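You operate a simulated robot arm through the tools that you are given. There is no shell and no other tool. Be economical: measure what you need, move in short steps, check, and stop when the job is done.

Carry out the task below with a simulated robot arm. There is one attempt and no reset: what you move stays moved.

Task
Thread the orange roll through the silver buckle and crimp it once.
Fine: set the buckle in the seal press; stand the sealed roll in the ready tray.

The check looks at the end state, three seconds after you hand in, the way a careful person would. Anything else that was tipped, shoved, dropped, spilled or broken makes it a failure. A push-on lid holds only when it is set on centred and level and pressed home; a screw cap is set on level and turned clockwise until tight.

Robot
A 7-joint arm with a two-finger parallel gripper, fixed in place. Base frame: the origin is at the foot of the arm, x ahead of it, y to its left, z up; the work surface is at about z = 0.82. Units: m, rad, N and s.
With the tool pointing down near the work surface it reaches from about 0.24 to 0.68 m from the base axis. Its first joint turns from -1.152 to 1.152 rad. Payload 2.4 kg.
The TCP is the grasp point between the finger pads, 0.03 m short of the fingertips. In the tool frame z runs along the fingers and y along their closing line. The gripper opens to 0.094 m. The fingers are 0.028 m wide and 0.01 m thick; the gripper's body (0.05 by 0.096 m) begins 0.055 m behind the TCP.
Orientation is told as [roll, pitch, yaw] about the base's x, y, z axes, in that order, counted from this pose: with the fingers straight down and closing along the base's y, the tool's x points along the base's -x, its y along +y and its z along -z.

Tools
- The arm moves only by the tool jog_arm. Its argument "targets" is a list of rows, each an object (a shift or turn left out is 0, a gripper value left out holds the last) with "linear": the shift along the base's x, y, z in m, a list of three; "rotation": the turn, a rotation vector about the base's x, y, z in rad, a list of three; "gripper": the gripper command, from -1 (fully open) to 1 (shut), values between in proportion. In form: [{"linear": [tx, ty, tz], "rotation": [rx, ry, rz], "gripper": gripper}, ...]. A call has 1 to 10 rows; each row is the pose to reach, as a shift and turn from the pose commanded when the call began. Rows are played at 5 a second. More than 0.05 m and 0.15 rad between two rows, or a gripper value outside its range, and nothing of the call is played. Where a pose cannot be reached the arm comes as near as it can. A force on the tool above 80 N (or 10 N above the force at the start of the call, whichever is more), or a blocked arm, ends the call early, and 0.2 s more pass. Each finger travels about 0.153 m/s and halts on what it meets, pressing with about 29 N; the grip force reading is that of the motor and also rises with nothing between the fingers. The clock runs only during rows and for 0.2 s after the last one: add rows that repeat a pose to give the fingers time. The reply holds the time, the measured pose of the TCP, the force on the tool along the base axes, the opening and the grip force, in the units named above and with some noise, with the torque about the TCP (base axes, N m) and any sound that the robot's microphone picked up, and new pictures: "pictures" is both (left out), scene, wrist or none.
- Cameras (640 x 400 px; columns grow to the right, rows downward): "scene" is fixed at [0.0432, 0.4899, 1.4293]; the picture's right is [-0.62, -0.79, 0.00], its down [-0.56, 0.44, -0.70] and it looks along [0.55, -0.43, -0.71] (base axes); focal length 332 px, centre (320, 200). "wrist" rides on the gripper at [0.076, 0.014, -0.102] in the tool frame; the picture's right is [-0.18, 0.98, 0.00], its down [-0.75, -0.14, -0.64] and it looks along [-0.63, -0.12, 0.77] (tool axes); focal length 243 px, centre (320, 200). There is no depth. A picture from a camera that has moved, and an enlarged one, comes with that camera's place and axes in the base frame and with its lens.
- zoom(camera, box): a new picture of the part [left, top, right, bottom] of that camera's present view, enlarged. The clock stands still meanwhile.
- hand_in(): hands the job in; it is judged then, once.

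Go step by step. Nothing tells you positions but the pictures and the camera data: compare them with the known pose of the tool, close in by small moves and look again before you grip or let go. The budget is 120 turns and 200 pictures, counting those below and the enlarged ones. Unless the task says otherwise, let go and move clear before handing in, and close with one line.

The tools are called after "Call:" by a JSON object that holds its "api" and its "payload". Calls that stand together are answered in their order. jog_arm: Moves the arm, as the interface text tells. Its arguments: {"type":"object","properties":{"targets":{"type":"array","items":{"type":"object","properties":{"linear":{"type":"array","items":{"type":"number"}},"rotation":{"type":"array","items":{"type":"number"}},"gripper":{"type":"number"}}}},"pictures":{"type":"string","enum":["both","scene","wrist","none"]}},"required":["targets"]} The other tools are called the same way: zoom (camera, box) takes an enlarged picture of a part of a camera's view; hand_in () hands the job in.

At the start:

```text
t: 0.0
tcp_pos: [0.3519, 0.1869, 1.1065]
tcp_rot: [-0.002, -0.001, -0.003]
ft_force: [0.2, 0.3, -0.5]
moment: [0.0, -0.03, 0.03]
gripper_width: 0.0939
grip_force: 0.1
```

scene: 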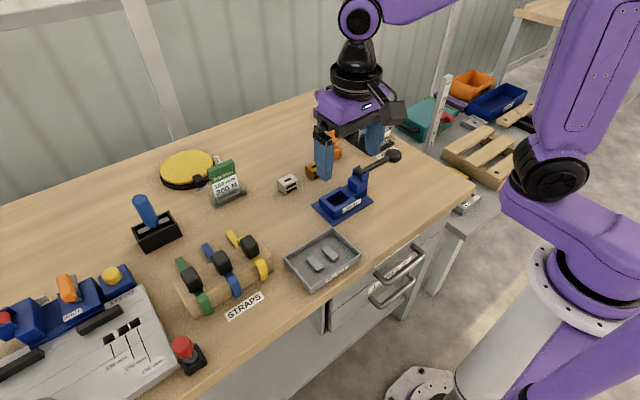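
wrist: 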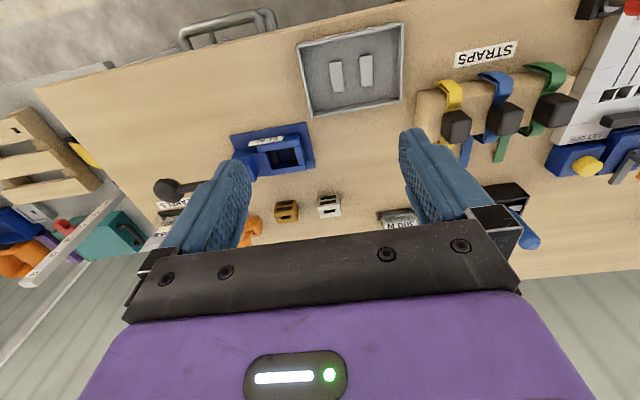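

I see a bench with a blue seal press, a grey tray, a strap rack, silver and bronze buckles, and some kind of machine with levers. I'll zoom in to identify everything.

Call:
{"api": "zoom", "payload": {"camera": "scene", "box": [260, 110, 420, 210]}}

Call:
{"api": "zoom", "payload": {"camera": "scene", "box": [0, 240, 240, 390]}}

Call:
{"api": "zoom", "payload": {"camera": "scene", "box": [120, 140, 360, 320]}}

Call:
{"api": "zoom", "payload": {"camera": "wrist", "box": [140, 100, 420, 260]}}

```text
4.00 times, centred on (340, 160) of scene
camera zoom: at [0.0432, 0.4899, 1.4293], right [-0.62, -0.79, 0.0], down [-0.56, 0.44, -0.7], along [0.55, -0.43, -0.71], focal length 1330 px, centre (240, 360)
```

zoom: 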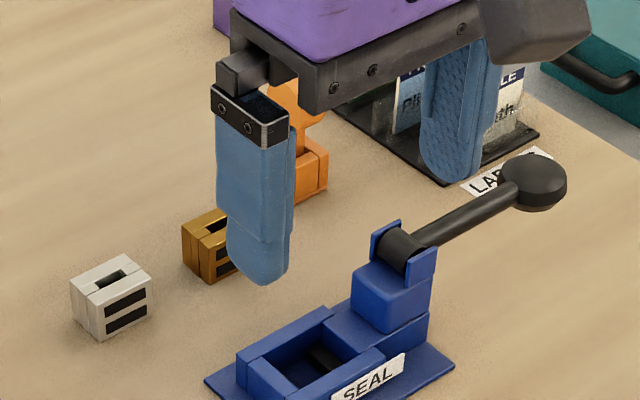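

```text
2.67 times, centred on (120, 315) of scene
camera zoom: at [0.0432, 0.4899, 1.4293], right [-0.62, -0.79, 0.0], down [-0.56, 0.44, -0.7], along [0.55, -0.43, -0.71], focal length 886 px, centre (853, -107)
```

zoom: 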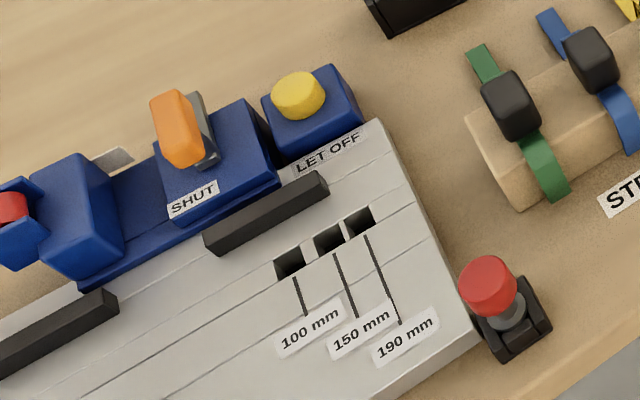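

```text
2.22 times, centred on (240, 230) of scene
camera zoom: at [0.0432, 0.4899, 1.4293], right [-0.62, -0.79, 0.0], down [-0.56, 0.44, -0.7], along [0.55, -0.43, -0.71], focal length 739 px, centre (498, 133)
```

zoom: 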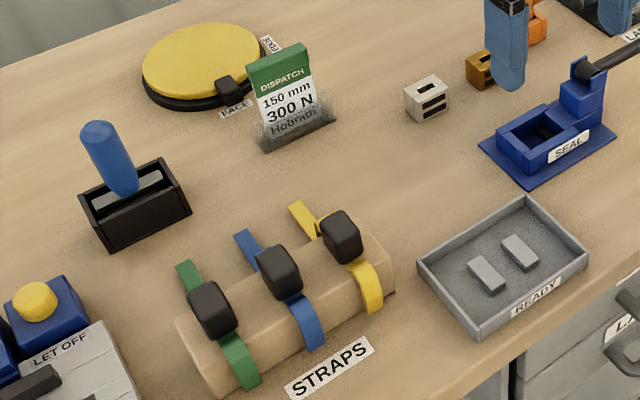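

```text
2.29 times, centred on (280, 180) of wrist
camera zoom: at [0.2747, 0.2016, 1.2097], right [0.18, 0.98, 0.0], down [0.75, -0.14, 0.64], along [0.63, -0.12, -0.77], focal length 555 px, centre (411, 246)
```

zoom: 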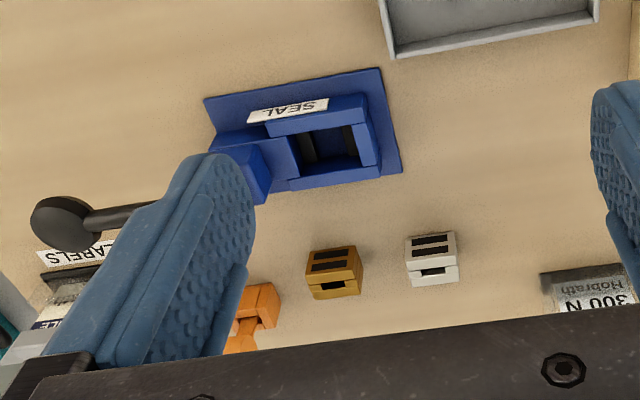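

The orange roll is hidden behind the finger. I'll move the arm to the left and back for a clear view.

Call:
{"api": "jog_arm", "payload": {"targets": [{"linear": [0, 0.05, 0]}, {"linear": [-0.02, 0.1, 0]}, {"linear": [-0.03, 0.14, 0.0]}, {"linear": [-0.03, 0.14, 0.0]}]}}

Call:
{"api": "zoom", "payload": {"camera": "scene", "box": [260, 100, 420, 200]}}

Call:
{"api": "zoom", "payload": {"camera": "scene", "box": [270, 150, 430, 300]}}

```text
refused: row 2 steps farther than a row can; nothing moved
```

```text
4.00 times, centred on (340, 150) of scene
camera zoom: at [0.0432, 0.4899, 1.4293], right [-0.62, -0.79, 0.0], down [-0.56, 0.44, -0.7], along [0.55, -0.43, -0.71], focal length 1330 px, centre (240, 400)
```

zoom: 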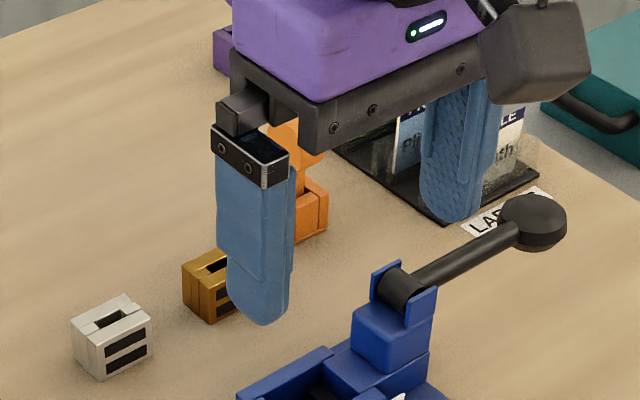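

```text
2.67 times, centred on (350, 225) of scene
camera zoom: at [0.0432, 0.4899, 1.4293], right [-0.62, -0.79, 0.0], down [-0.56, 0.44, -0.7], along [0.55, -0.43, -0.71], focal length 886 px, centre (240, 133)
```

zoom: 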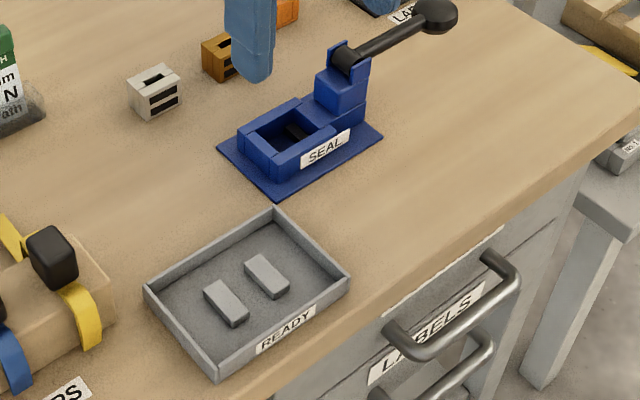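

The move was refused for its step size; I'll retry with smaller steps.

Call:
{"api": "jog_arm", "payload": {"targets": [{"linear": [0, 0.045, 0]}, {"linear": [-0.01, 0.09, 0]}, {"linear": [-0.02, 0.13, 0.0]}, {"linear": [-0.02, 0.16, 0.0]}]}}

Call:
{"api": "zoom", "payload": {"camera": "scene", "box": [260, 90, 420, 190]}}

Call:
{"api": "zoom", "payload": {"camera": "scene", "box": [270, 100, 350, 160]}}

```text
t: 1.0
tcp_pos: [0.329, 0.3477, 1.1051]
tcp_rot: [-0.001, -0.002, -0.001]
ft_force: [-1.1, -0.2, 0.0]
moment: [-0.03, 0.02, 0.03]
gripper_width: 0.0941
grip_force: 0.0
camera wrist: at [0.2521, 0.3625, 1.2091], right [0.18, 0.98, 0.0], down [0.75, -0.14, 0.64], along [0.63, -0.12, -0.77], focal length 243 px, centre (320, 200)
```

scene: 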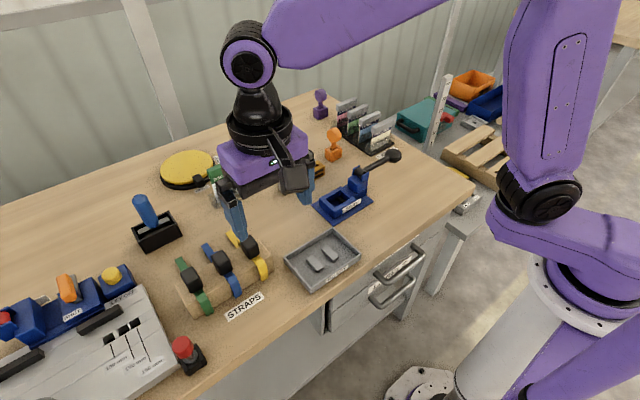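
wrist: 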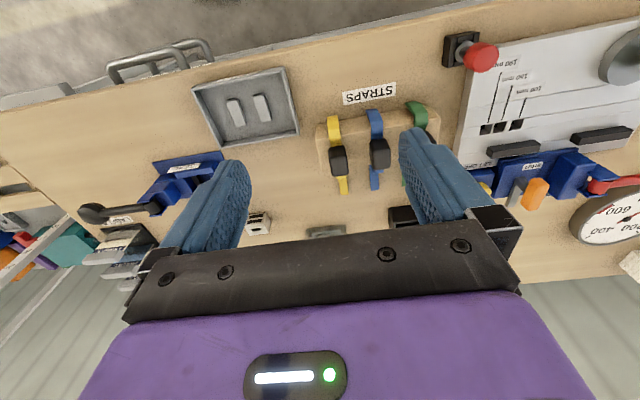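

```text
4.00 times, centred on (340, 140) of scene
camera zoom: at [0.0432, 0.4899, 1.4293], right [-0.62, -0.79, 0.0], down [-0.56, 0.44, -0.7], along [0.55, -0.43, -0.71], focal length 1330 px, centre (240, 440)
```

zoom: 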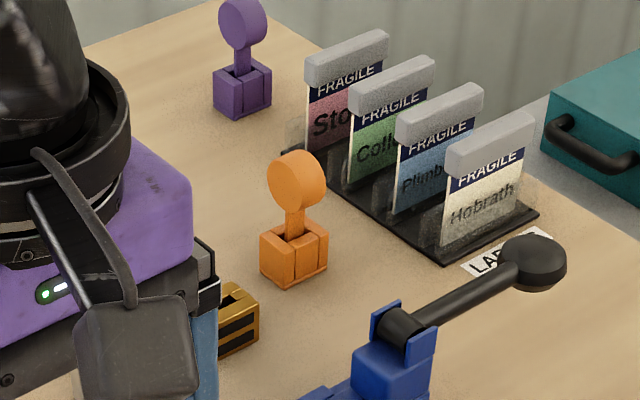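

```text
6.67 times, centred on (310, 130) of scene
camera zoom: at [0.0432, 0.4899, 1.4293], right [-0.62, -0.79, 0.0], down [-0.56, 0.44, -0.7], along [0.55, -0.43, -0.71], focal length 2216 px, centre (387, 667)
```

zoom: 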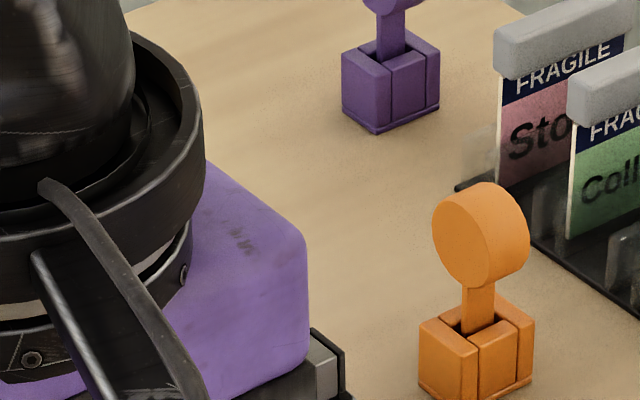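

The orange roll is a disc with a flat tail standing in its holder, next to a purple one and a card rack. I'll now go above the silver buckle.

Call:
{"api": "jog_arm", "payload": {"targets": [{"linear": [0.035, -0.023, 0]}, {"linear": [0.07, -0.046, 0]}, {"linear": [0.105, -0.07, -0.01]}, {"linear": [0.14, -0.094, -0.02]}, {"linear": [0.175, -0.118, -0.04]}, {"linear": [0.21, -0.142, -0.06]}, {"linear": [0.24, -0.165, -0.08]}, {"linear": [0.272, -0.188, -0.1]}, {"linear": [0.272, -0.188, -0.1]}]}}

Call:
{"api": "zoom", "payload": {"camera": "wrist", "box": [220, 120, 420, 245]}}

Call:
{"api": "zoom", "payload": {"camera": "scene", "box": [300, 150, 380, 220]}}

Call:
{"api": "zoom", "payload": {"camera": "scene", "box": [265, 120, 345, 200]}}

```text
t: 3.0
tcp_pos: [0.605, 0.1595, 1.0043]
tcp_rot: [-0.001, 0.0, 0.001]
ft_force: [0.8, 0.1, 0.3]
moment: [-0.06, 0.01, 0.05]
gripper_width: 0.0943
grip_force: 0.0
camera wrist: at [0.5275, 0.174, 1.1091], right [0.18, 0.98, 0.0], down [0.75, -0.14, 0.64], along [0.63, -0.12, -0.77], focal length 243 px, centre (320, 200)
```

scene: 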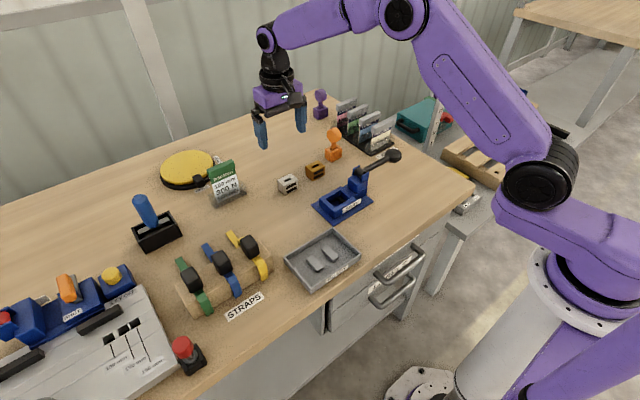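
wrist: 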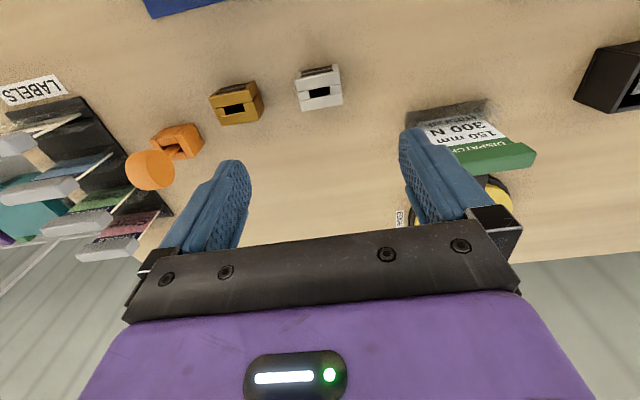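

```text
3.20 times, centred on (320, 182) of wrist
camera zoom: at [0.5275, 0.174, 1.1091], right [0.18, 0.98, 0.0], down [0.75, -0.14, 0.64], along [0.63, -0.12, -0.77], focal length 776 px, centre (320, 256)
```

zoom: 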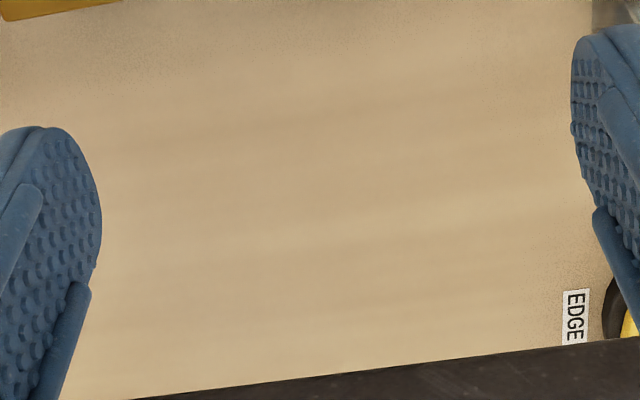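

```text
5.71 times, centred on (340, 185) of scene
camera zoom: at [0.0433, 0.4899, 1.4293], right [-0.62, -0.79, 0.0], down [-0.56, 0.44, -0.7], along [0.55, -0.43, -0.71], focal length 1899 px, centre (206, 286)
```

zoom: 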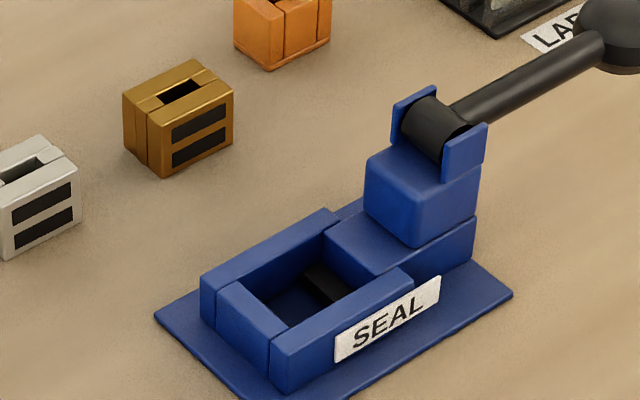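

```text
5.00 times, centred on (305, 160) of scene
camera zoom: at [0.0433, 0.4899, 1.4293], right [-0.62, -0.79, 0.0], down [-0.56, 0.44, -0.7], along [0.55, -0.43, -0.71], focal length 1662 px, centre (395, 400)
```

zoom: 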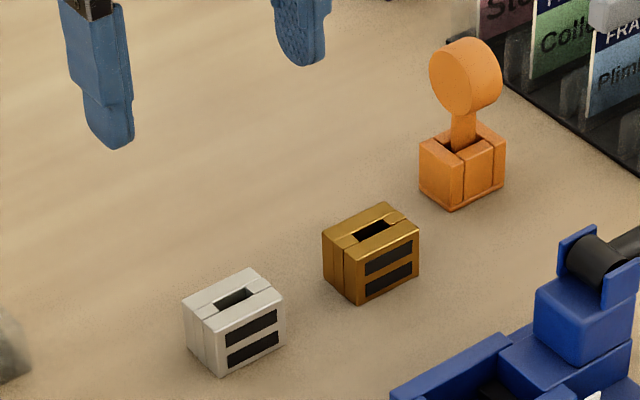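

From the scene view, the silver buckle is centred at about (0.600, 0.160), roughly 30×42×38 mm, and the disc is at about (0.629, -0.02, 0.896). I'll descend part way over the buckle and examine the press closely.

Call:
{"api": "jog_arm", "payload": {"targets": [{"linear": [-0.003, 0.0, -0.04]}, {"linear": [-0.005, 0.0, -0.07]}, {"linear": [-0.005, 0.0, -0.07]}]}}

Call:
{"api": "zoom", "payload": {"camera": "scene", "box": [305, 175, 375, 225]}}

Call:
{"api": "zoom", "payload": {"camera": "scene", "box": [340, 140, 410, 200]}}

Call:
{"api": "zoom", "payload": {"camera": "scene", "box": [240, 120, 340, 200]}}

Call:
{"api": "zoom", "payload": {"camera": "scene", "box": [275, 220, 375, 300]}}

```text
t: 3.8
tcp_pos: [0.6002, 0.1593, 0.9353]
tcp_rot: [0.001, 0.0, -0.001]
ft_force: [-0.3, -0.5, -0.3]
moment: [-0.01, 0.02, 0.0]
gripper_width: 0.0939
grip_force: 0.0
camera wrist: at [0.5231, 0.1733, 1.0396], right [0.18, 0.98, 0.0], down [0.75, -0.14, 0.64], along [0.63, -0.12, -0.77], focal length 243 px, centre (320, 200)
```

scene: 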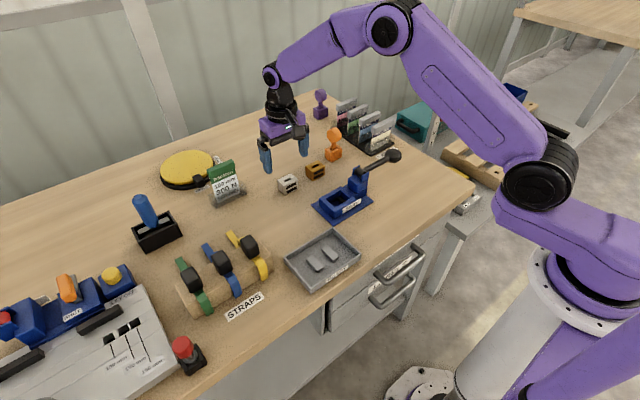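
wrist: 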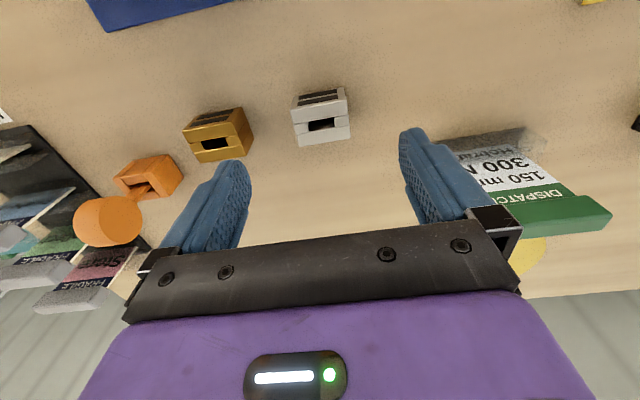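

```text
8.00 times, centred on (340, 200) of scene
camera zoom: at [0.0432, 0.4899, 1.4293], right [-0.62, -0.79, 0.0], down [-0.56, 0.44, -0.7], along [0.55, -0.43, -0.71], focal length 2659 px, centre (160, 200)
```

zoom: 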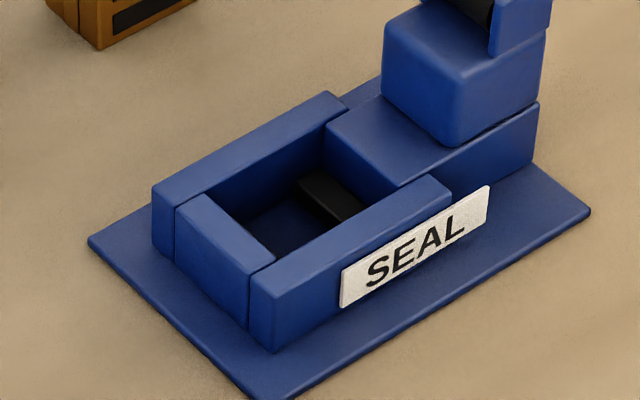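

```text
6.67 times, centred on (375, 170) of scene
camera zoom: at [0.0432, 0.4899, 1.4293], right [-0.62, -0.79, 0.0], down [-0.56, 0.44, -0.7], along [0.55, -0.43, -0.71], focal length 2216 px, centre (-47, 400)
```

zoom: 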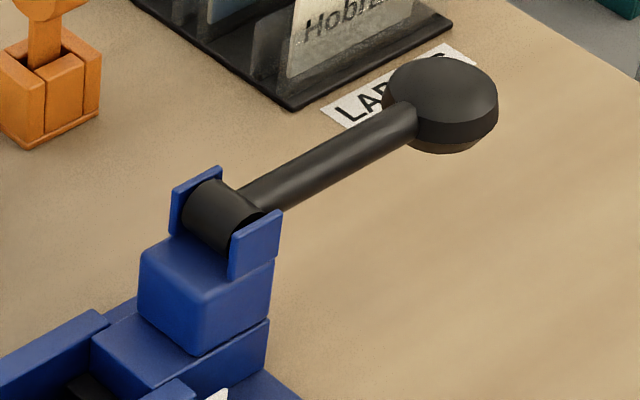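

```text
5.00 times, centred on (290, 160) of scene
camera zoom: at [0.0432, 0.4899, 1.4293], right [-0.62, -0.79, 0.0], down [-0.56, 0.44, -0.7], along [0.55, -0.43, -0.71], focal length 1662 px, centre (470, 400)
```

zoom: 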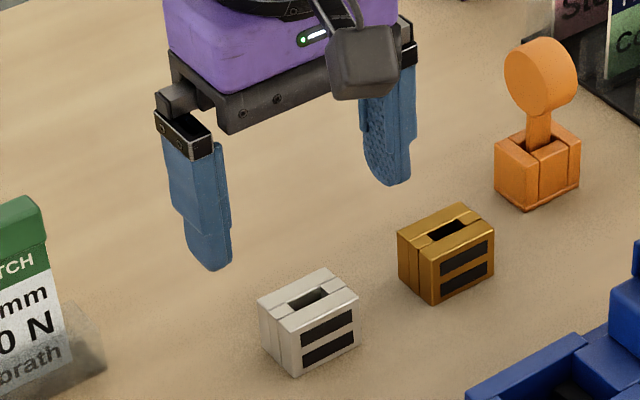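

```text
5.00 times, centred on (325, 260) of scene
camera zoom: at [0.0432, 0.4899, 1.4293], right [-0.62, -0.79, 0.0], down [-0.56, 0.44, -0.7], along [0.55, -0.43, -0.71], focal length 1662 px, centre (295, -100)
```

zoom: 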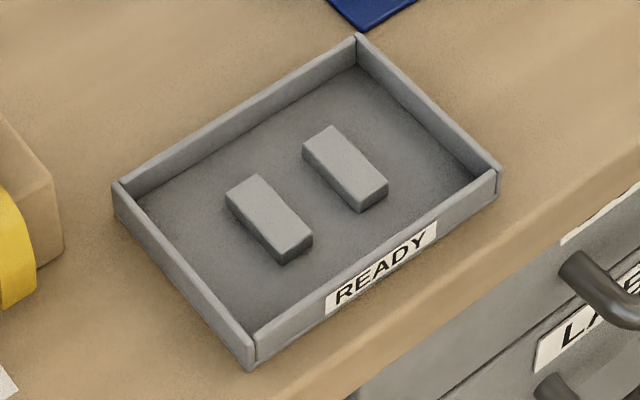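

The nest opening measures about 33×48 mm with a black bar at its lower -y end. I'll get a sharper measurement of the buckle from the wrist.

Call:
{"api": "zoom", "payload": {"camera": "wrist", "box": [270, 75, 370, 155]}}

Call:
{"api": "zoom", "payload": {"camera": "wrist", "box": [60, 80, 260, 260]}}

```text
5.00 times, centred on (320, 115) of wrist
camera zoom: at [0.5231, 0.1733, 1.0396], right [0.18, 0.98, 0.0], down [0.75, -0.14, 0.64], along [0.63, -0.12, -0.77], focal length 1213 px, centre (320, 625)
```

zoom: 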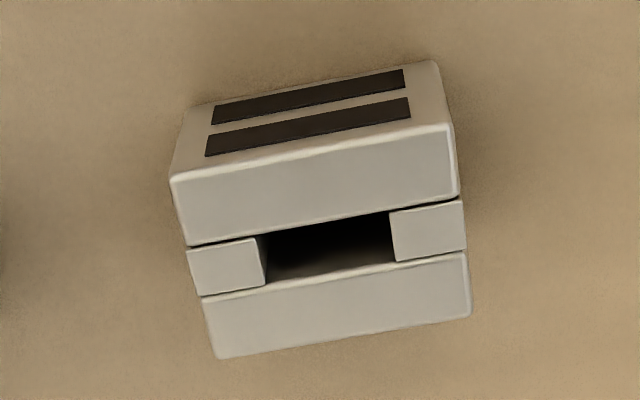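

```text
2.22 times, centred on (160, 170) of wrist
camera zoom: at [0.5231, 0.1733, 1.0396], right [0.18, 0.98, 0.0], down [0.75, -0.14, 0.64], along [0.63, -0.12, -0.77], focal length 539 px, centre (676, 267)
```

zoom: 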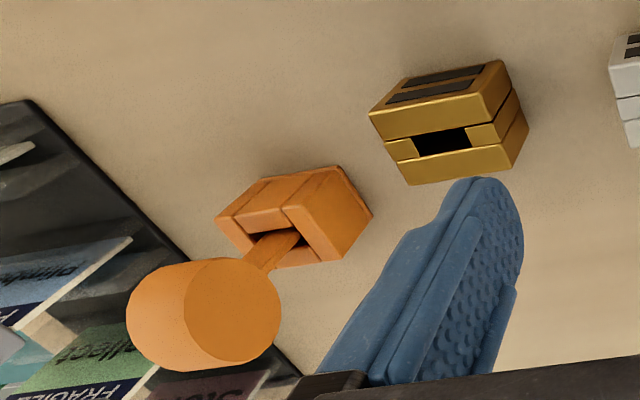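

The buckle is square to the axes, centred at (0.5985, 0.160), 42×31×35 mm, with its slot along y. Before picking it up, I'll look straight into the press nest with the wrist camera.

Call:
{"api": "jog_arm", "payload": {"targets": [{"linear": [-0.02, -0.01, 0.04]}, {"linear": [-0.06, -0.03, 0.05]}, {"linear": [-0.1, -0.045, 0.05]}, {"linear": [-0.14, -0.055, 0.04]}, {"linear": [-0.14, -0.055, 0.02]}, {"linear": [-0.14, -0.055, 0.02]}], "pictures": "wrist"}}

Call:
{"api": "zoom", "payload": {"camera": "wrist", "box": [260, 60, 400, 160]}}

Call:
{"api": "zoom", "payload": {"camera": "wrist", "box": [60, 40, 260, 180]}}

```text
t: 5.2
tcp_pos: [0.4596, 0.1029, 0.9553]
tcp_rot: [-0.001, 0.0, 0.001]
ft_force: [0.0, -0.3, 0.1]
moment: [0.01, 0.01, -0.01]
gripper_width: 0.0941
grip_force: 0.0
camera wrist: at [0.3813, 0.1172, 1.0592], right [0.18, 0.98, 0.0], down [0.75, -0.14, 0.64], along [0.63, -0.12, -0.77], focal length 243 px, centre (320, 200)
```

wrist: 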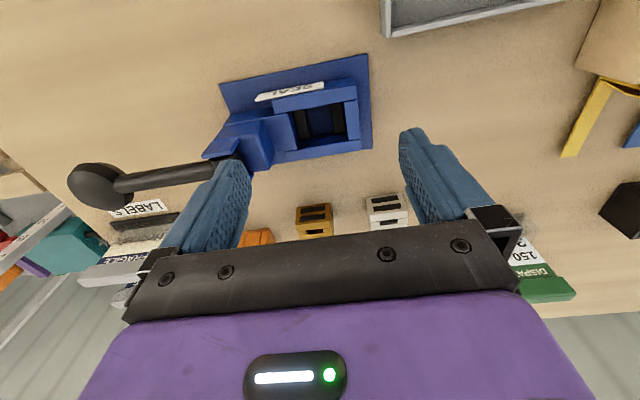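

```text
4.00 times, centred on (330, 110) of wrist
camera zoom: at [0.3813, 0.1172, 1.0592], right [0.18, 0.98, 0.0], down [0.75, -0.14, 0.64], along [0.63, -0.12, -0.77], focal length 970 px, centre (280, 560)
```

zoom: 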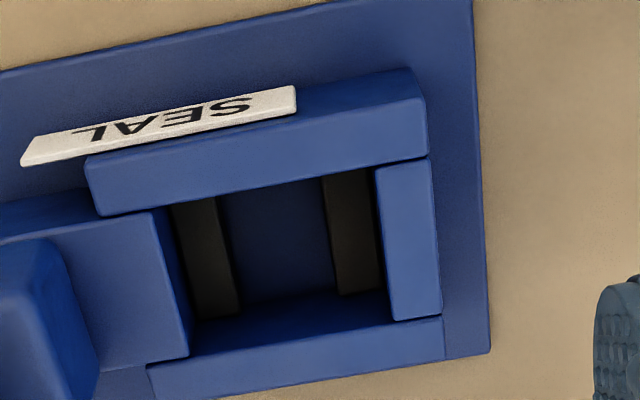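

```text
2.86 times, centred on (160, 110) of wrist
camera zoom: at [0.3813, 0.1172, 1.0592], right [0.18, 0.98, 0.0], down [0.75, -0.14, 0.64], along [0.63, -0.12, -0.77], focal length 693 px, centre (777, 457)
```

zoom: 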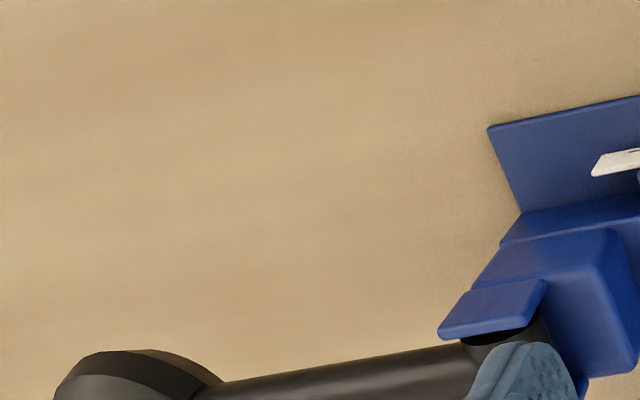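

Two black rails support the buckle in the nest, which is centred at about (0.469, 0.100), so the buckle goes in with the same orientation. I'll now approach the silver buckle with partly closed fingers.

Call:
{"api": "jog_arm", "payload": {"targets": [{"linear": [0.04, 0.015, 0.02], "gripper": -0.49}, {"linear": [0.08, 0.035, 0.02]}, {"linear": [0.12, 0.05, 0.01]}, {"linear": [0.139, 0.0572, -0.02]}, {"linear": [0.139, 0.0572, -0.05]}, {"linear": [0.139, 0.0572, -0.05]}]}}

Call:
{"api": "zoom", "payload": {"camera": "scene", "box": [245, 130, 345, 210]}}

Call:
{"api": "zoom", "payload": {"camera": "wrist", "box": [240, 80, 400, 200]}}

```text
t: 6.6
tcp_pos: [0.5974, 0.1598, 0.9041]
tcp_rot: [-0.001, -0.001, 0.001]
ft_force: [-0.6, -0.4, -0.1]
moment: [0.0, -0.01, -0.02]
gripper_width: 0.0699
grip_force: 0.1
camera wrist: at [0.5209, 0.1744, 1.008], right [0.18, 0.98, 0.0], down [0.75, -0.14, 0.64], along [0.63, -0.12, -0.77], focal length 243 px, centre (320, 200)
```

scene: 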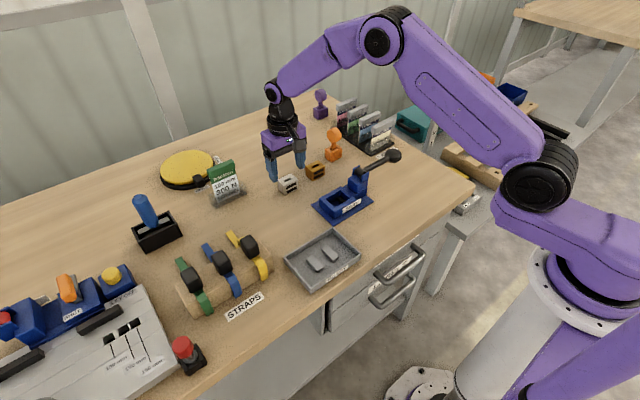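
wrist: 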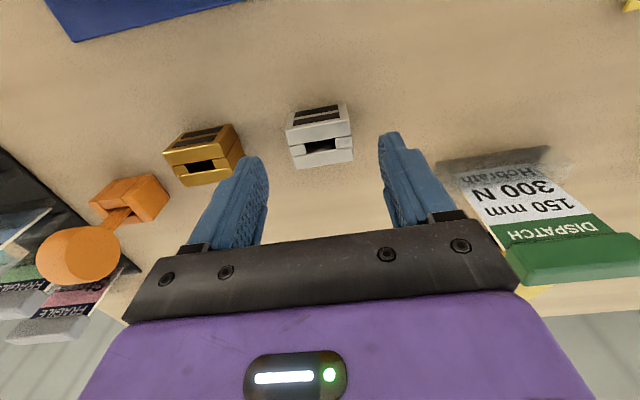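

```text
5.00 times, centred on (295, 170) of scene
camera zoom: at [0.0432, 0.4899, 1.4293], right [-0.62, -0.79, 0.0], down [-0.56, 0.44, -0.7], along [0.55, -0.43, -0.71], focal length 1662 px, centre (445, 350)
```

zoom: 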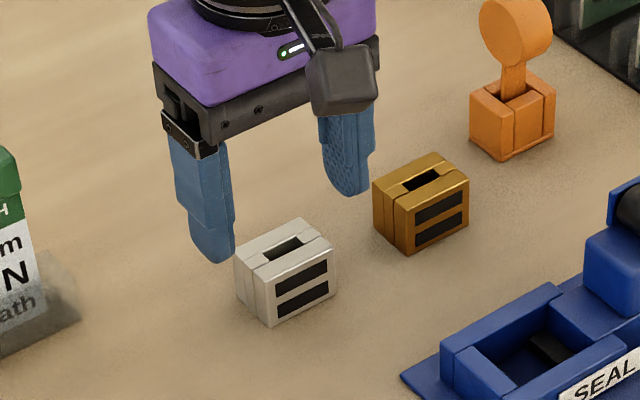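

```text
3.33 times, centred on (320, 140) of wrist
camera zoom: at [0.5209, 0.1744, 1.008], right [0.18, 0.98, 0.0], down [0.75, -0.14, 0.64], along [0.63, -0.12, -0.77], focal length 809 px, centre (320, 400)
```

zoom: 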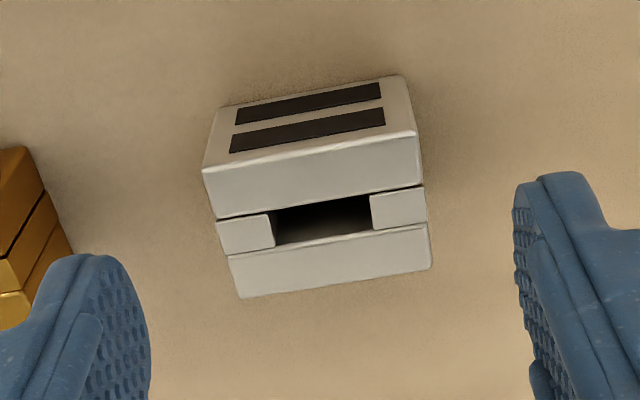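

The buckle is centred between the fingers to within a millimetre. I'll lower to about 12 mm overlap and close.

Call:
{"api": "jog_arm", "payload": {"targets": [{"linear": [0.001, 0.0006, -0.016]}, {"linear": [0.001, 0.0006, -0.0315]}, {"linear": [0.001, 0.0006, -0.0315], "gripper": -0.2}, {"linear": [0.001, 0.0006, -0.0315], "gripper": 0.0}, {"linear": [0.001, 0.0006, -0.0315], "gripper": 0.3}, {"linear": [0.001, 0.0006, -0.0315], "gripper": 1}, {"linear": [0.001, 0.0006, -0.0315], "gripper": 1}]}}

Call:
{"api": "zoom", "payload": {"camera": "scene", "box": [245, 130, 345, 210]}}

```text
t: 8.2
tcp_pos: [0.5973, 0.1628, 0.8743]
tcp_rot: [-0.001, 0.0, 0.0]
ft_force: [-0.4, -0.6, 0.7]
moment: [-0.01, 0.0, -0.01]
gripper_width: 0.0438
grip_force: 28.9
camera wrist: at [0.5206, 0.1762, 0.9781], right [0.18, 0.98, 0.0], down [0.75, -0.14, 0.64], along [0.63, -0.12, -0.77], focal length 243 px, centre (320, 200)
```

scene: 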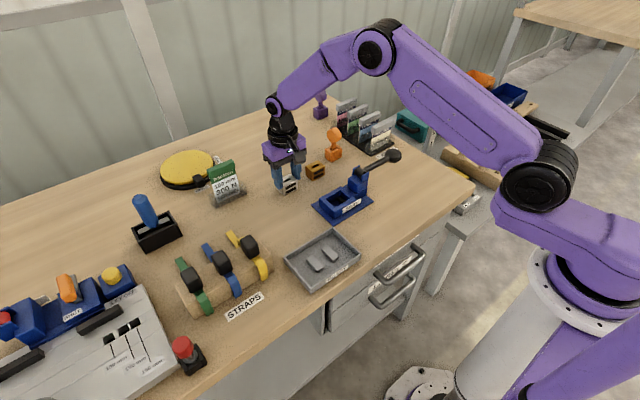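
wrist: 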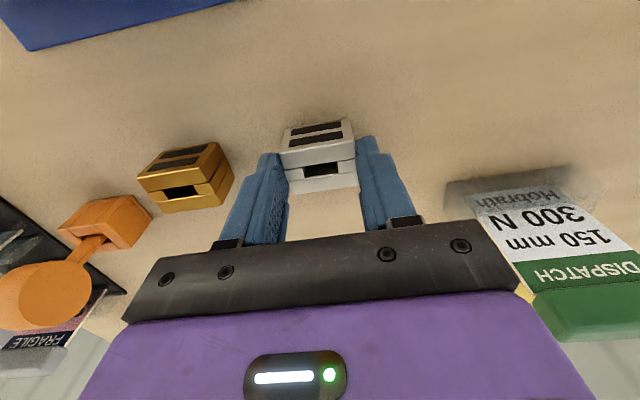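

```text
5.00 times, centred on (295, 170) of scene
camera zoom: at [0.0432, 0.4899, 1.4293], right [-0.62, -0.79, 0.0], down [-0.56, 0.44, -0.7], along [0.55, -0.43, -0.71], focal length 1662 px, centre (445, 350)
```

zoom: 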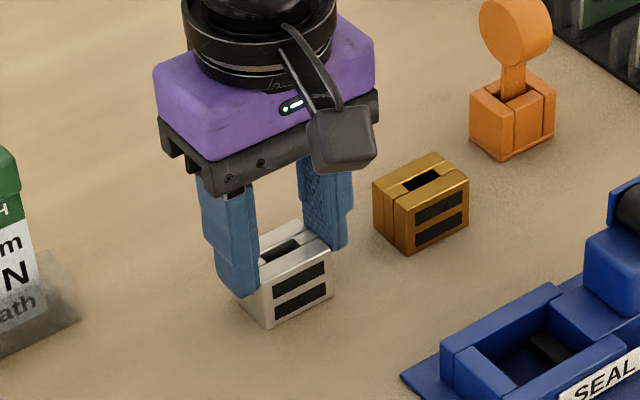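

The buckle is gripped at 44 mm. I'll lift it and carry it to just above the nest.

Call:
{"api": "jog_arm", "payload": {"targets": [{"linear": [0, 0, 0.03]}, {"linear": [0, 0, 0.07]}, {"linear": [-0.04, -0.018, 0.08]}, {"linear": [-0.08, -0.036, 0.08]}, {"linear": [-0.12, -0.054, 0.08]}, {"linear": [-0.13, -0.0604, 0.08]}, {"linear": [-0.13, -0.0604, 0.055]}, {"linear": [-0.13, -0.0604, 0.055]}]}}

Call:
{"api": "zoom", "payload": {"camera": "wrist", "box": [240, 60, 400, 200]}}

Call:
{"api": "zoom", "payload": {"camera": "scene", "box": [295, 140, 385, 220]}}

```text
t: 10.0
tcp_pos: [0.4695, 0.102, 0.9288]
tcp_rot: [-0.001, -0.001, 0.0]
ft_force: [-1.2, 0.0, 0.7]
moment: [-0.02, -0.02, -0.01]
gripper_width: 0.0
grip_force: 28.6
camera wrist: at [0.3929, 0.116, 1.0327], right [0.18, 0.98, 0.0], down [0.75, -0.14, 0.64], along [0.63, -0.12, -0.77], focal length 243 px, centre (320, 200)
```

scene: 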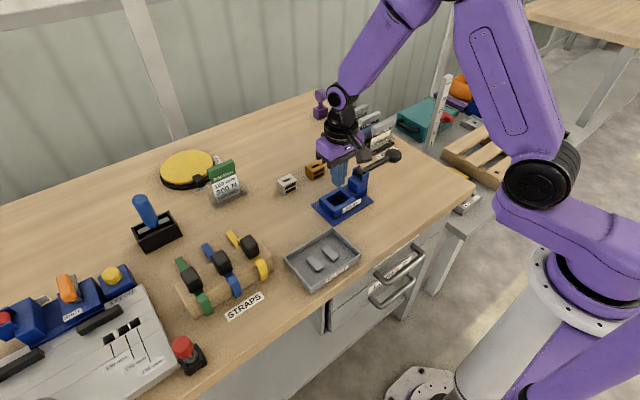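
wrist: 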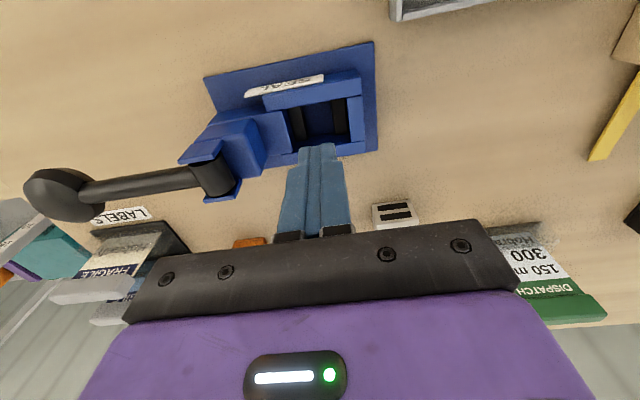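

```text
2.86 times, centred on (320, 130) of wrist
camera zoom: at [0.3929, 0.116, 1.0327], right [0.18, 0.98, 0.0], down [0.75, -0.14, 0.64], along [0.63, -0.12, -0.77], focal length 693 px, centre (320, 400)
```

zoom: 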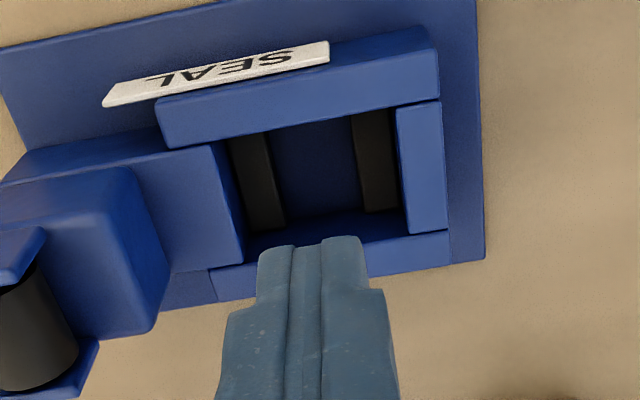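

```text
5.00 times, centred on (340, 180) of scene
camera zoom: at [0.0432, 0.4899, 1.4293], right [-0.62, -0.79, 0.0], down [-0.56, 0.44, -0.7], along [0.55, -0.43, -0.71], focal length 1662 px, centre (220, 300)
```

zoom: 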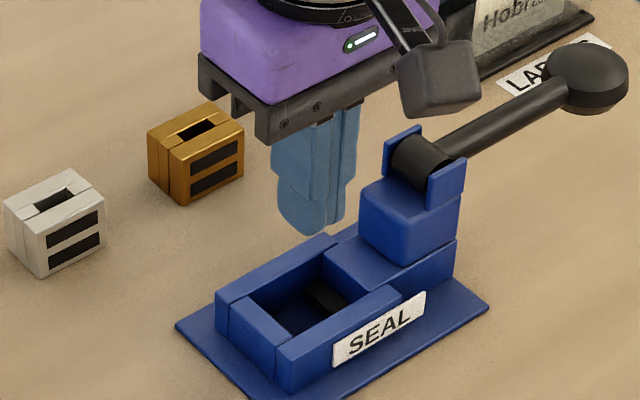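

The buckle slipped out and is still standing at its original place, since only the rounded fingertips held it. I'll go back and grip deeper; the nest walls will guide the last few millimetres.

Call:
{"api": "jog_arm", "payload": {"targets": [{"linear": [0, 0, 0.03], "gripper": 0.2}, {"linear": [0.04, 0.018, 0.03], "gripper": -0.49}, {"linear": [0.08, 0.036, 0.03]}, {"linear": [0.12, 0.055, 0.02]}, {"linear": [0.13, 0.062, -0.01]}, {"linear": [0.13, 0.062, -0.025]}, {"linear": [0.13, 0.062, -0.025]}], "pictures": "none"}}

Call:
{"api": "zoom", "payload": {"camera": "wrist", "box": [240, 80, 400, 200]}}

Call:
{"api": "zoom", "payload": {"camera": "scene", "box": [255, 140, 335, 200]}}

```text
t: 11.6
tcp_pos: [0.5988, 0.1631, 0.9009]
tcp_rot: [0.0, 0.0, -0.002]
ft_force: [-0.9, 0.1, 0.0]
moment: [0.01, 0.0, 0.0]
gripper_width: 0.07
grip_force: 0.1
```

```text
3.33 times, centred on (320, 140) of wrist
camera zoom: at [0.5224, 0.1776, 1.0057], right [0.18, 0.98, 0.0], down [0.75, -0.14, 0.64], along [0.63, -0.12, -0.77], focal length 809 px, centre (320, 400)
```

zoom: 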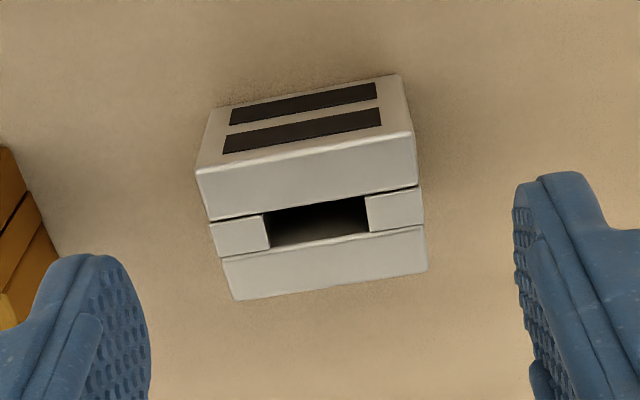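

```text
6.67 times, centred on (295, 170) of scene
camera zoom: at [0.0432, 0.4899, 1.4293], right [-0.62, -0.79, 0.0], down [-0.56, 0.44, -0.7], along [0.55, -0.43, -0.71], focal length 2216 px, centre (487, 400)
```

zoom: 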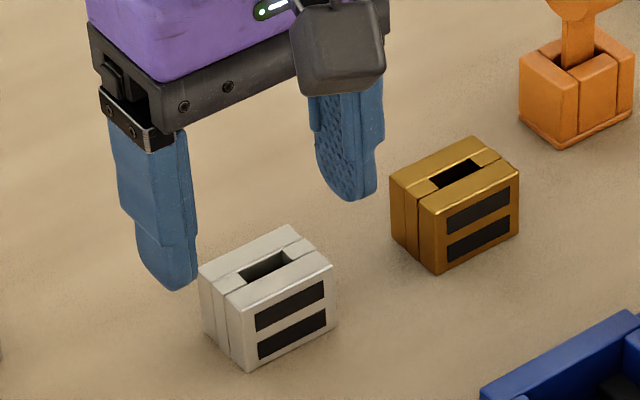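

The buckle shifted 2 mm in y and is still upright; the tool is centred on it. I'll descend deeper and grip.

Call:
{"api": "jog_arm", "payload": {"targets": [{"linear": [0, 0, -0.02]}, {"linear": [0, 0, -0.04]}, {"linear": [0, 0, -0.04], "gripper": -0.2}, {"linear": [0, 0, -0.04], "gripper": 0.0}, {"linear": [0, 0, -0.04], "gripper": 0.2}, {"linear": [0, 0, -0.04], "gripper": 1}, {"linear": [0, 0, -0.04], "gripper": 1}, {"linear": [0, 0, -0.03], "gripper": 1}, {"linear": [0, 0, -0.02], "gripper": 1}, {"linear": [0, 0, -0.02], "gripper": 1}], "pictures": "wrist"}}

Call:
{"api": "zoom", "payload": {"camera": "scene", "box": [255, 140, 335, 200]}}

```text
t: 13.8
tcp_pos: [0.5978, 0.1629, 0.8833]
tcp_rot: [0.001, 0.0, 0.0]
ft_force: [0.0, 0.7, -0.9]
moment: [-0.01, 0.0, 0.0]
gripper_width: 0.0437
grip_force: 28.9
camera wrist: at [0.5214, 0.1776, 0.987], right [0.18, 0.98, 0.0], down [0.75, -0.14, 0.64], along [0.63, -0.12, -0.77], focal length 243 px, centre (320, 200)
```

wrist: 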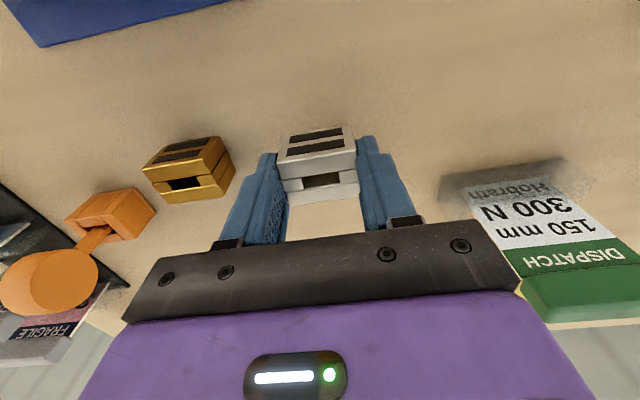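

```text
6.67 times, centred on (295, 170) of scene
camera zoom: at [0.0432, 0.4899, 1.4293], right [-0.62, -0.79, 0.0], down [-0.56, 0.44, -0.7], along [0.55, -0.43, -0.71], focal length 2216 px, centre (487, 400)
```

zoom: 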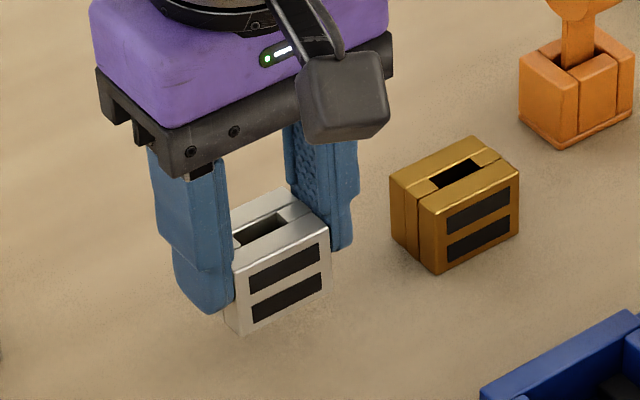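

It's lifted and level this time. I'll carry it over the nest.

Call:
{"api": "jog_arm", "payload": {"targets": [{"linear": [0, 0, 0.03]}, {"linear": [0, 0, 0.06]}, {"linear": [-0.035, -0.016, 0.06]}, {"linear": [-0.07, -0.034, 0.06]}, {"linear": [-0.105, -0.052, 0.06]}, {"linear": [-0.1304, -0.063, 0.06]}, {"linear": [-0.1304, -0.063, 0.04]}, {"linear": [-0.1304, -0.063, 0.03]}, {"linear": [-0.1304, -0.063, 0.03]}], "pictures": "wrist"}}

Call:
{"api": "zoom", "payload": {"camera": "wrist", "box": [240, 60, 400, 200]}}

Call:
{"api": "zoom", "payload": {"camera": "scene", "box": [295, 150, 385, 220]}}

```text
t: 15.8
tcp_pos: [0.4692, 0.0998, 0.915]
tcp_rot: [0.001, 0.0, 0.0]
ft_force: [0.4, 0.3, -0.6]
moment: [0.01, 0.02, 0.0]
gripper_width: 0.0439
grip_force: 29.1
camera wrist: at [0.3919, 0.1147, 1.0182], right [0.18, 0.98, 0.0], down [0.75, -0.14, 0.64], along [0.63, -0.12, -0.77], focal length 243 px, centre (320, 200)
```

wrist: 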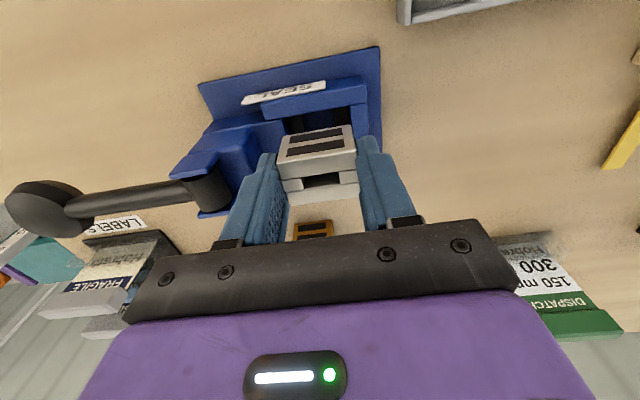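

```text
2.86 times, centred on (320, 130) of wrist
camera zoom: at [0.3919, 0.1147, 1.0182], right [0.18, 0.98, 0.0], down [0.75, -0.14, 0.64], along [0.63, -0.12, -0.77], focal length 693 px, centre (320, 400)
```

zoom: 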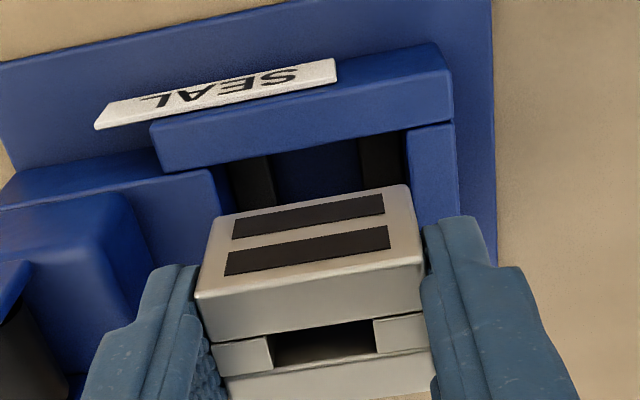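

```text
5.71 times, centred on (340, 185) of scene
camera zoom: at [0.0432, 0.4899, 1.4293], right [-0.62, -0.79, 0.0], down [-0.56, 0.44, -0.7], along [0.55, -0.43, -0.71], focal length 1899 px, centre (206, 286)
```

zoom: 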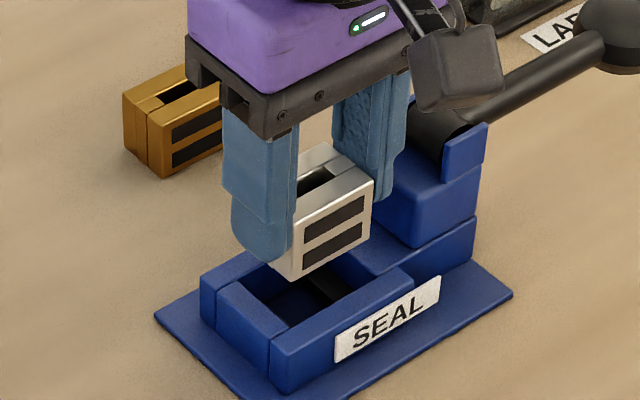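

Aligned over the nest; clearance to the press body looks adequate. Lowering in steps until the fingertips sit just above the walls.

Call:
{"api": "jog_arm", "payload": {"targets": [{"linear": [-0.001, 0, -0.012]}, {"linear": [-0.001, 0, -0.022]}, {"linear": [-0.001, 0, -0.028]}, {"linear": [-0.001, 0, -0.033]}, {"linear": [-0.001, 0, -0.033]}], "pictures": "none"}}

Call:
{"api": "zoom", "payload": {"camera": "scene", "box": [295, 150, 385, 220]}}

Call:
{"api": "zoom", "payload": {"camera": "wrist", "box": [240, 60, 400, 200]}}

```text
t: 17.0
tcp_pos: [0.4668, 0.1017, 0.8815]
tcp_rot: [0.0, 0.0, 0.0]
ft_force: [0.0, -0.4, 0.0]
moment: [0.01, -0.01, 0.03]
gripper_width: 0.0435
grip_force: 28.7
```

```text
5.71 times, centred on (340, 185) of scene
camera zoom: at [0.0432, 0.4899, 1.4293], right [-0.62, -0.79, 0.0], down [-0.56, 0.44, -0.7], along [0.55, -0.43, -0.71], focal length 1899 px, centre (206, 286)
```

zoom: 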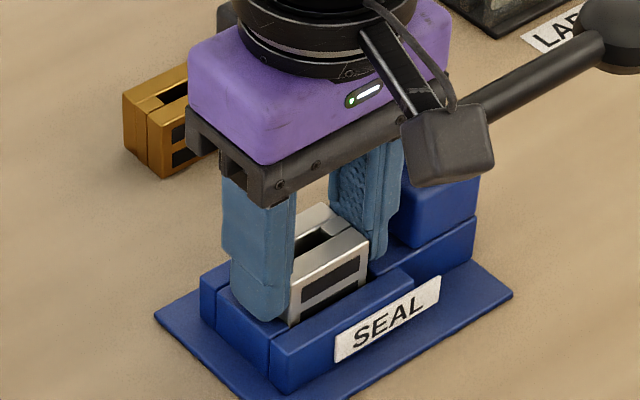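

```text
2.86 times, centred on (320, 130) of wrist
camera zoom: at [0.3904, 0.116, 0.9856], right [0.18, 0.98, 0.0], down [0.75, -0.14, 0.64], along [0.63, -0.12, -0.77], focal length 693 px, centre (320, 400)
```

zoom: 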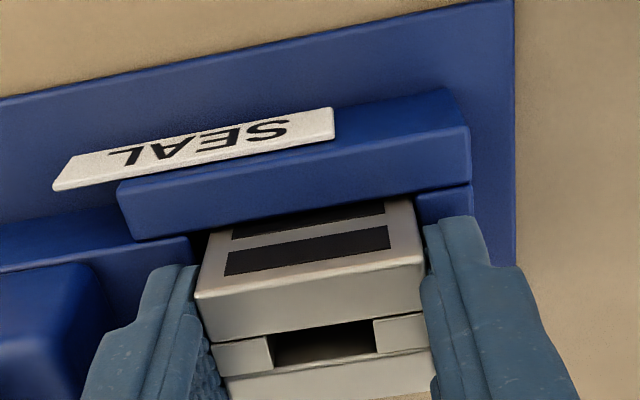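

The buckle's bottom is inside the nest walls. I'll open slightly to release it and lift off.

Call:
{"api": "jog_arm", "payload": {"targets": [{"linear": [0, 0, 0], "gripper": -0.05}, {"linear": [0, 0, 0], "gripper": -0.2}, {"linear": [0, 0, 0], "gripper": -0.2}, {"linear": [0, 0, 0.03]}, {"linear": [0, 0, 0.07]}, {"linear": [0, 0, 0.07]}], "pictures": "wrist"}}

Call:
{"api": "zoom", "payload": {"camera": "scene", "box": [295, 150, 385, 220]}}

Call:
{"api": "zoom", "payload": {"camera": "wrist", "box": [240, 50, 400, 180]}}

```text
t: 18.4
tcp_pos: [0.4659, 0.101, 0.951]
tcp_rot: [-0.001, -0.001, 0.0]
ft_force: [0.0, 0.2, -0.2]
moment: [0.01, 0.0, 0.03]
gripper_width: 0.0564
grip_force: 0.1
camera wrist: at [0.3889, 0.1155, 1.0555], right [0.18, 0.98, 0.0], down [0.75, -0.14, 0.64], along [0.63, -0.12, -0.77], focal length 243 px, centre (320, 200)
```

wrist: 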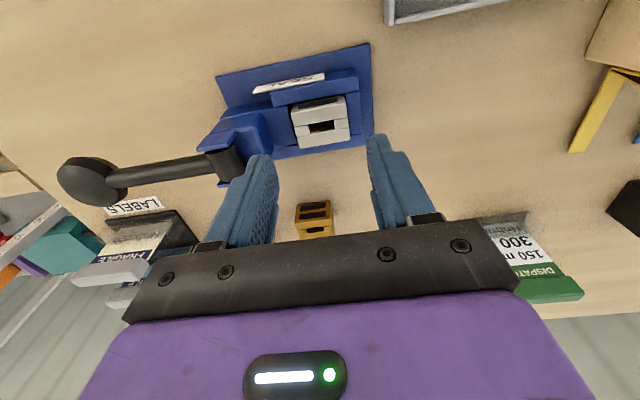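

```text
5.71 times, centred on (340, 185) of scene
camera zoom: at [0.0432, 0.4899, 1.4293], right [-0.62, -0.79, 0.0], down [-0.56, 0.44, -0.7], along [0.55, -0.43, -0.71], focal length 1899 px, centre (206, 286)
```

zoom: 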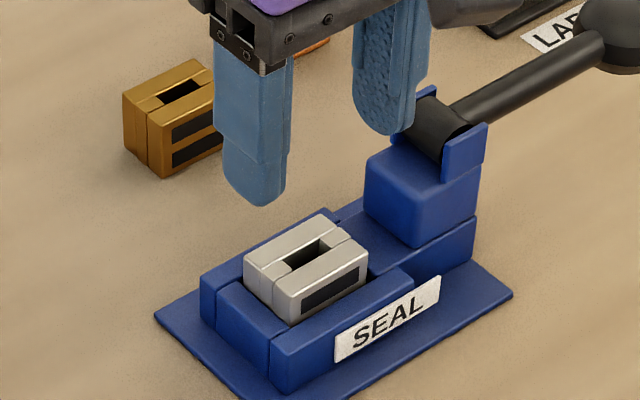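

```text
3.08 times, centred on (320, 115) of wrist
camera zoom: at [0.3889, 0.1155, 1.0555], right [0.18, 0.98, 0.0], down [0.75, -0.14, 0.64], along [0.63, -0.12, -0.77], focal length 746 px, centre (320, 462)
```

zoom: 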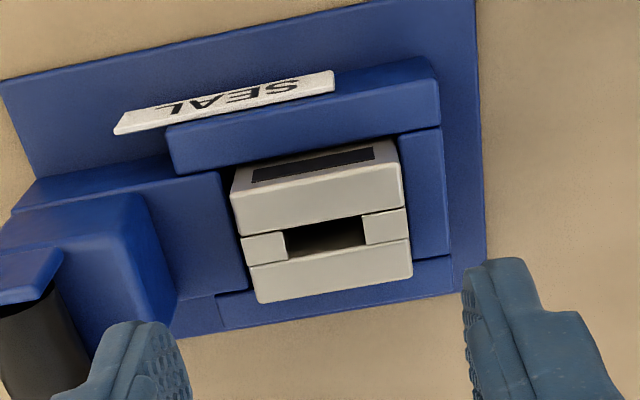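

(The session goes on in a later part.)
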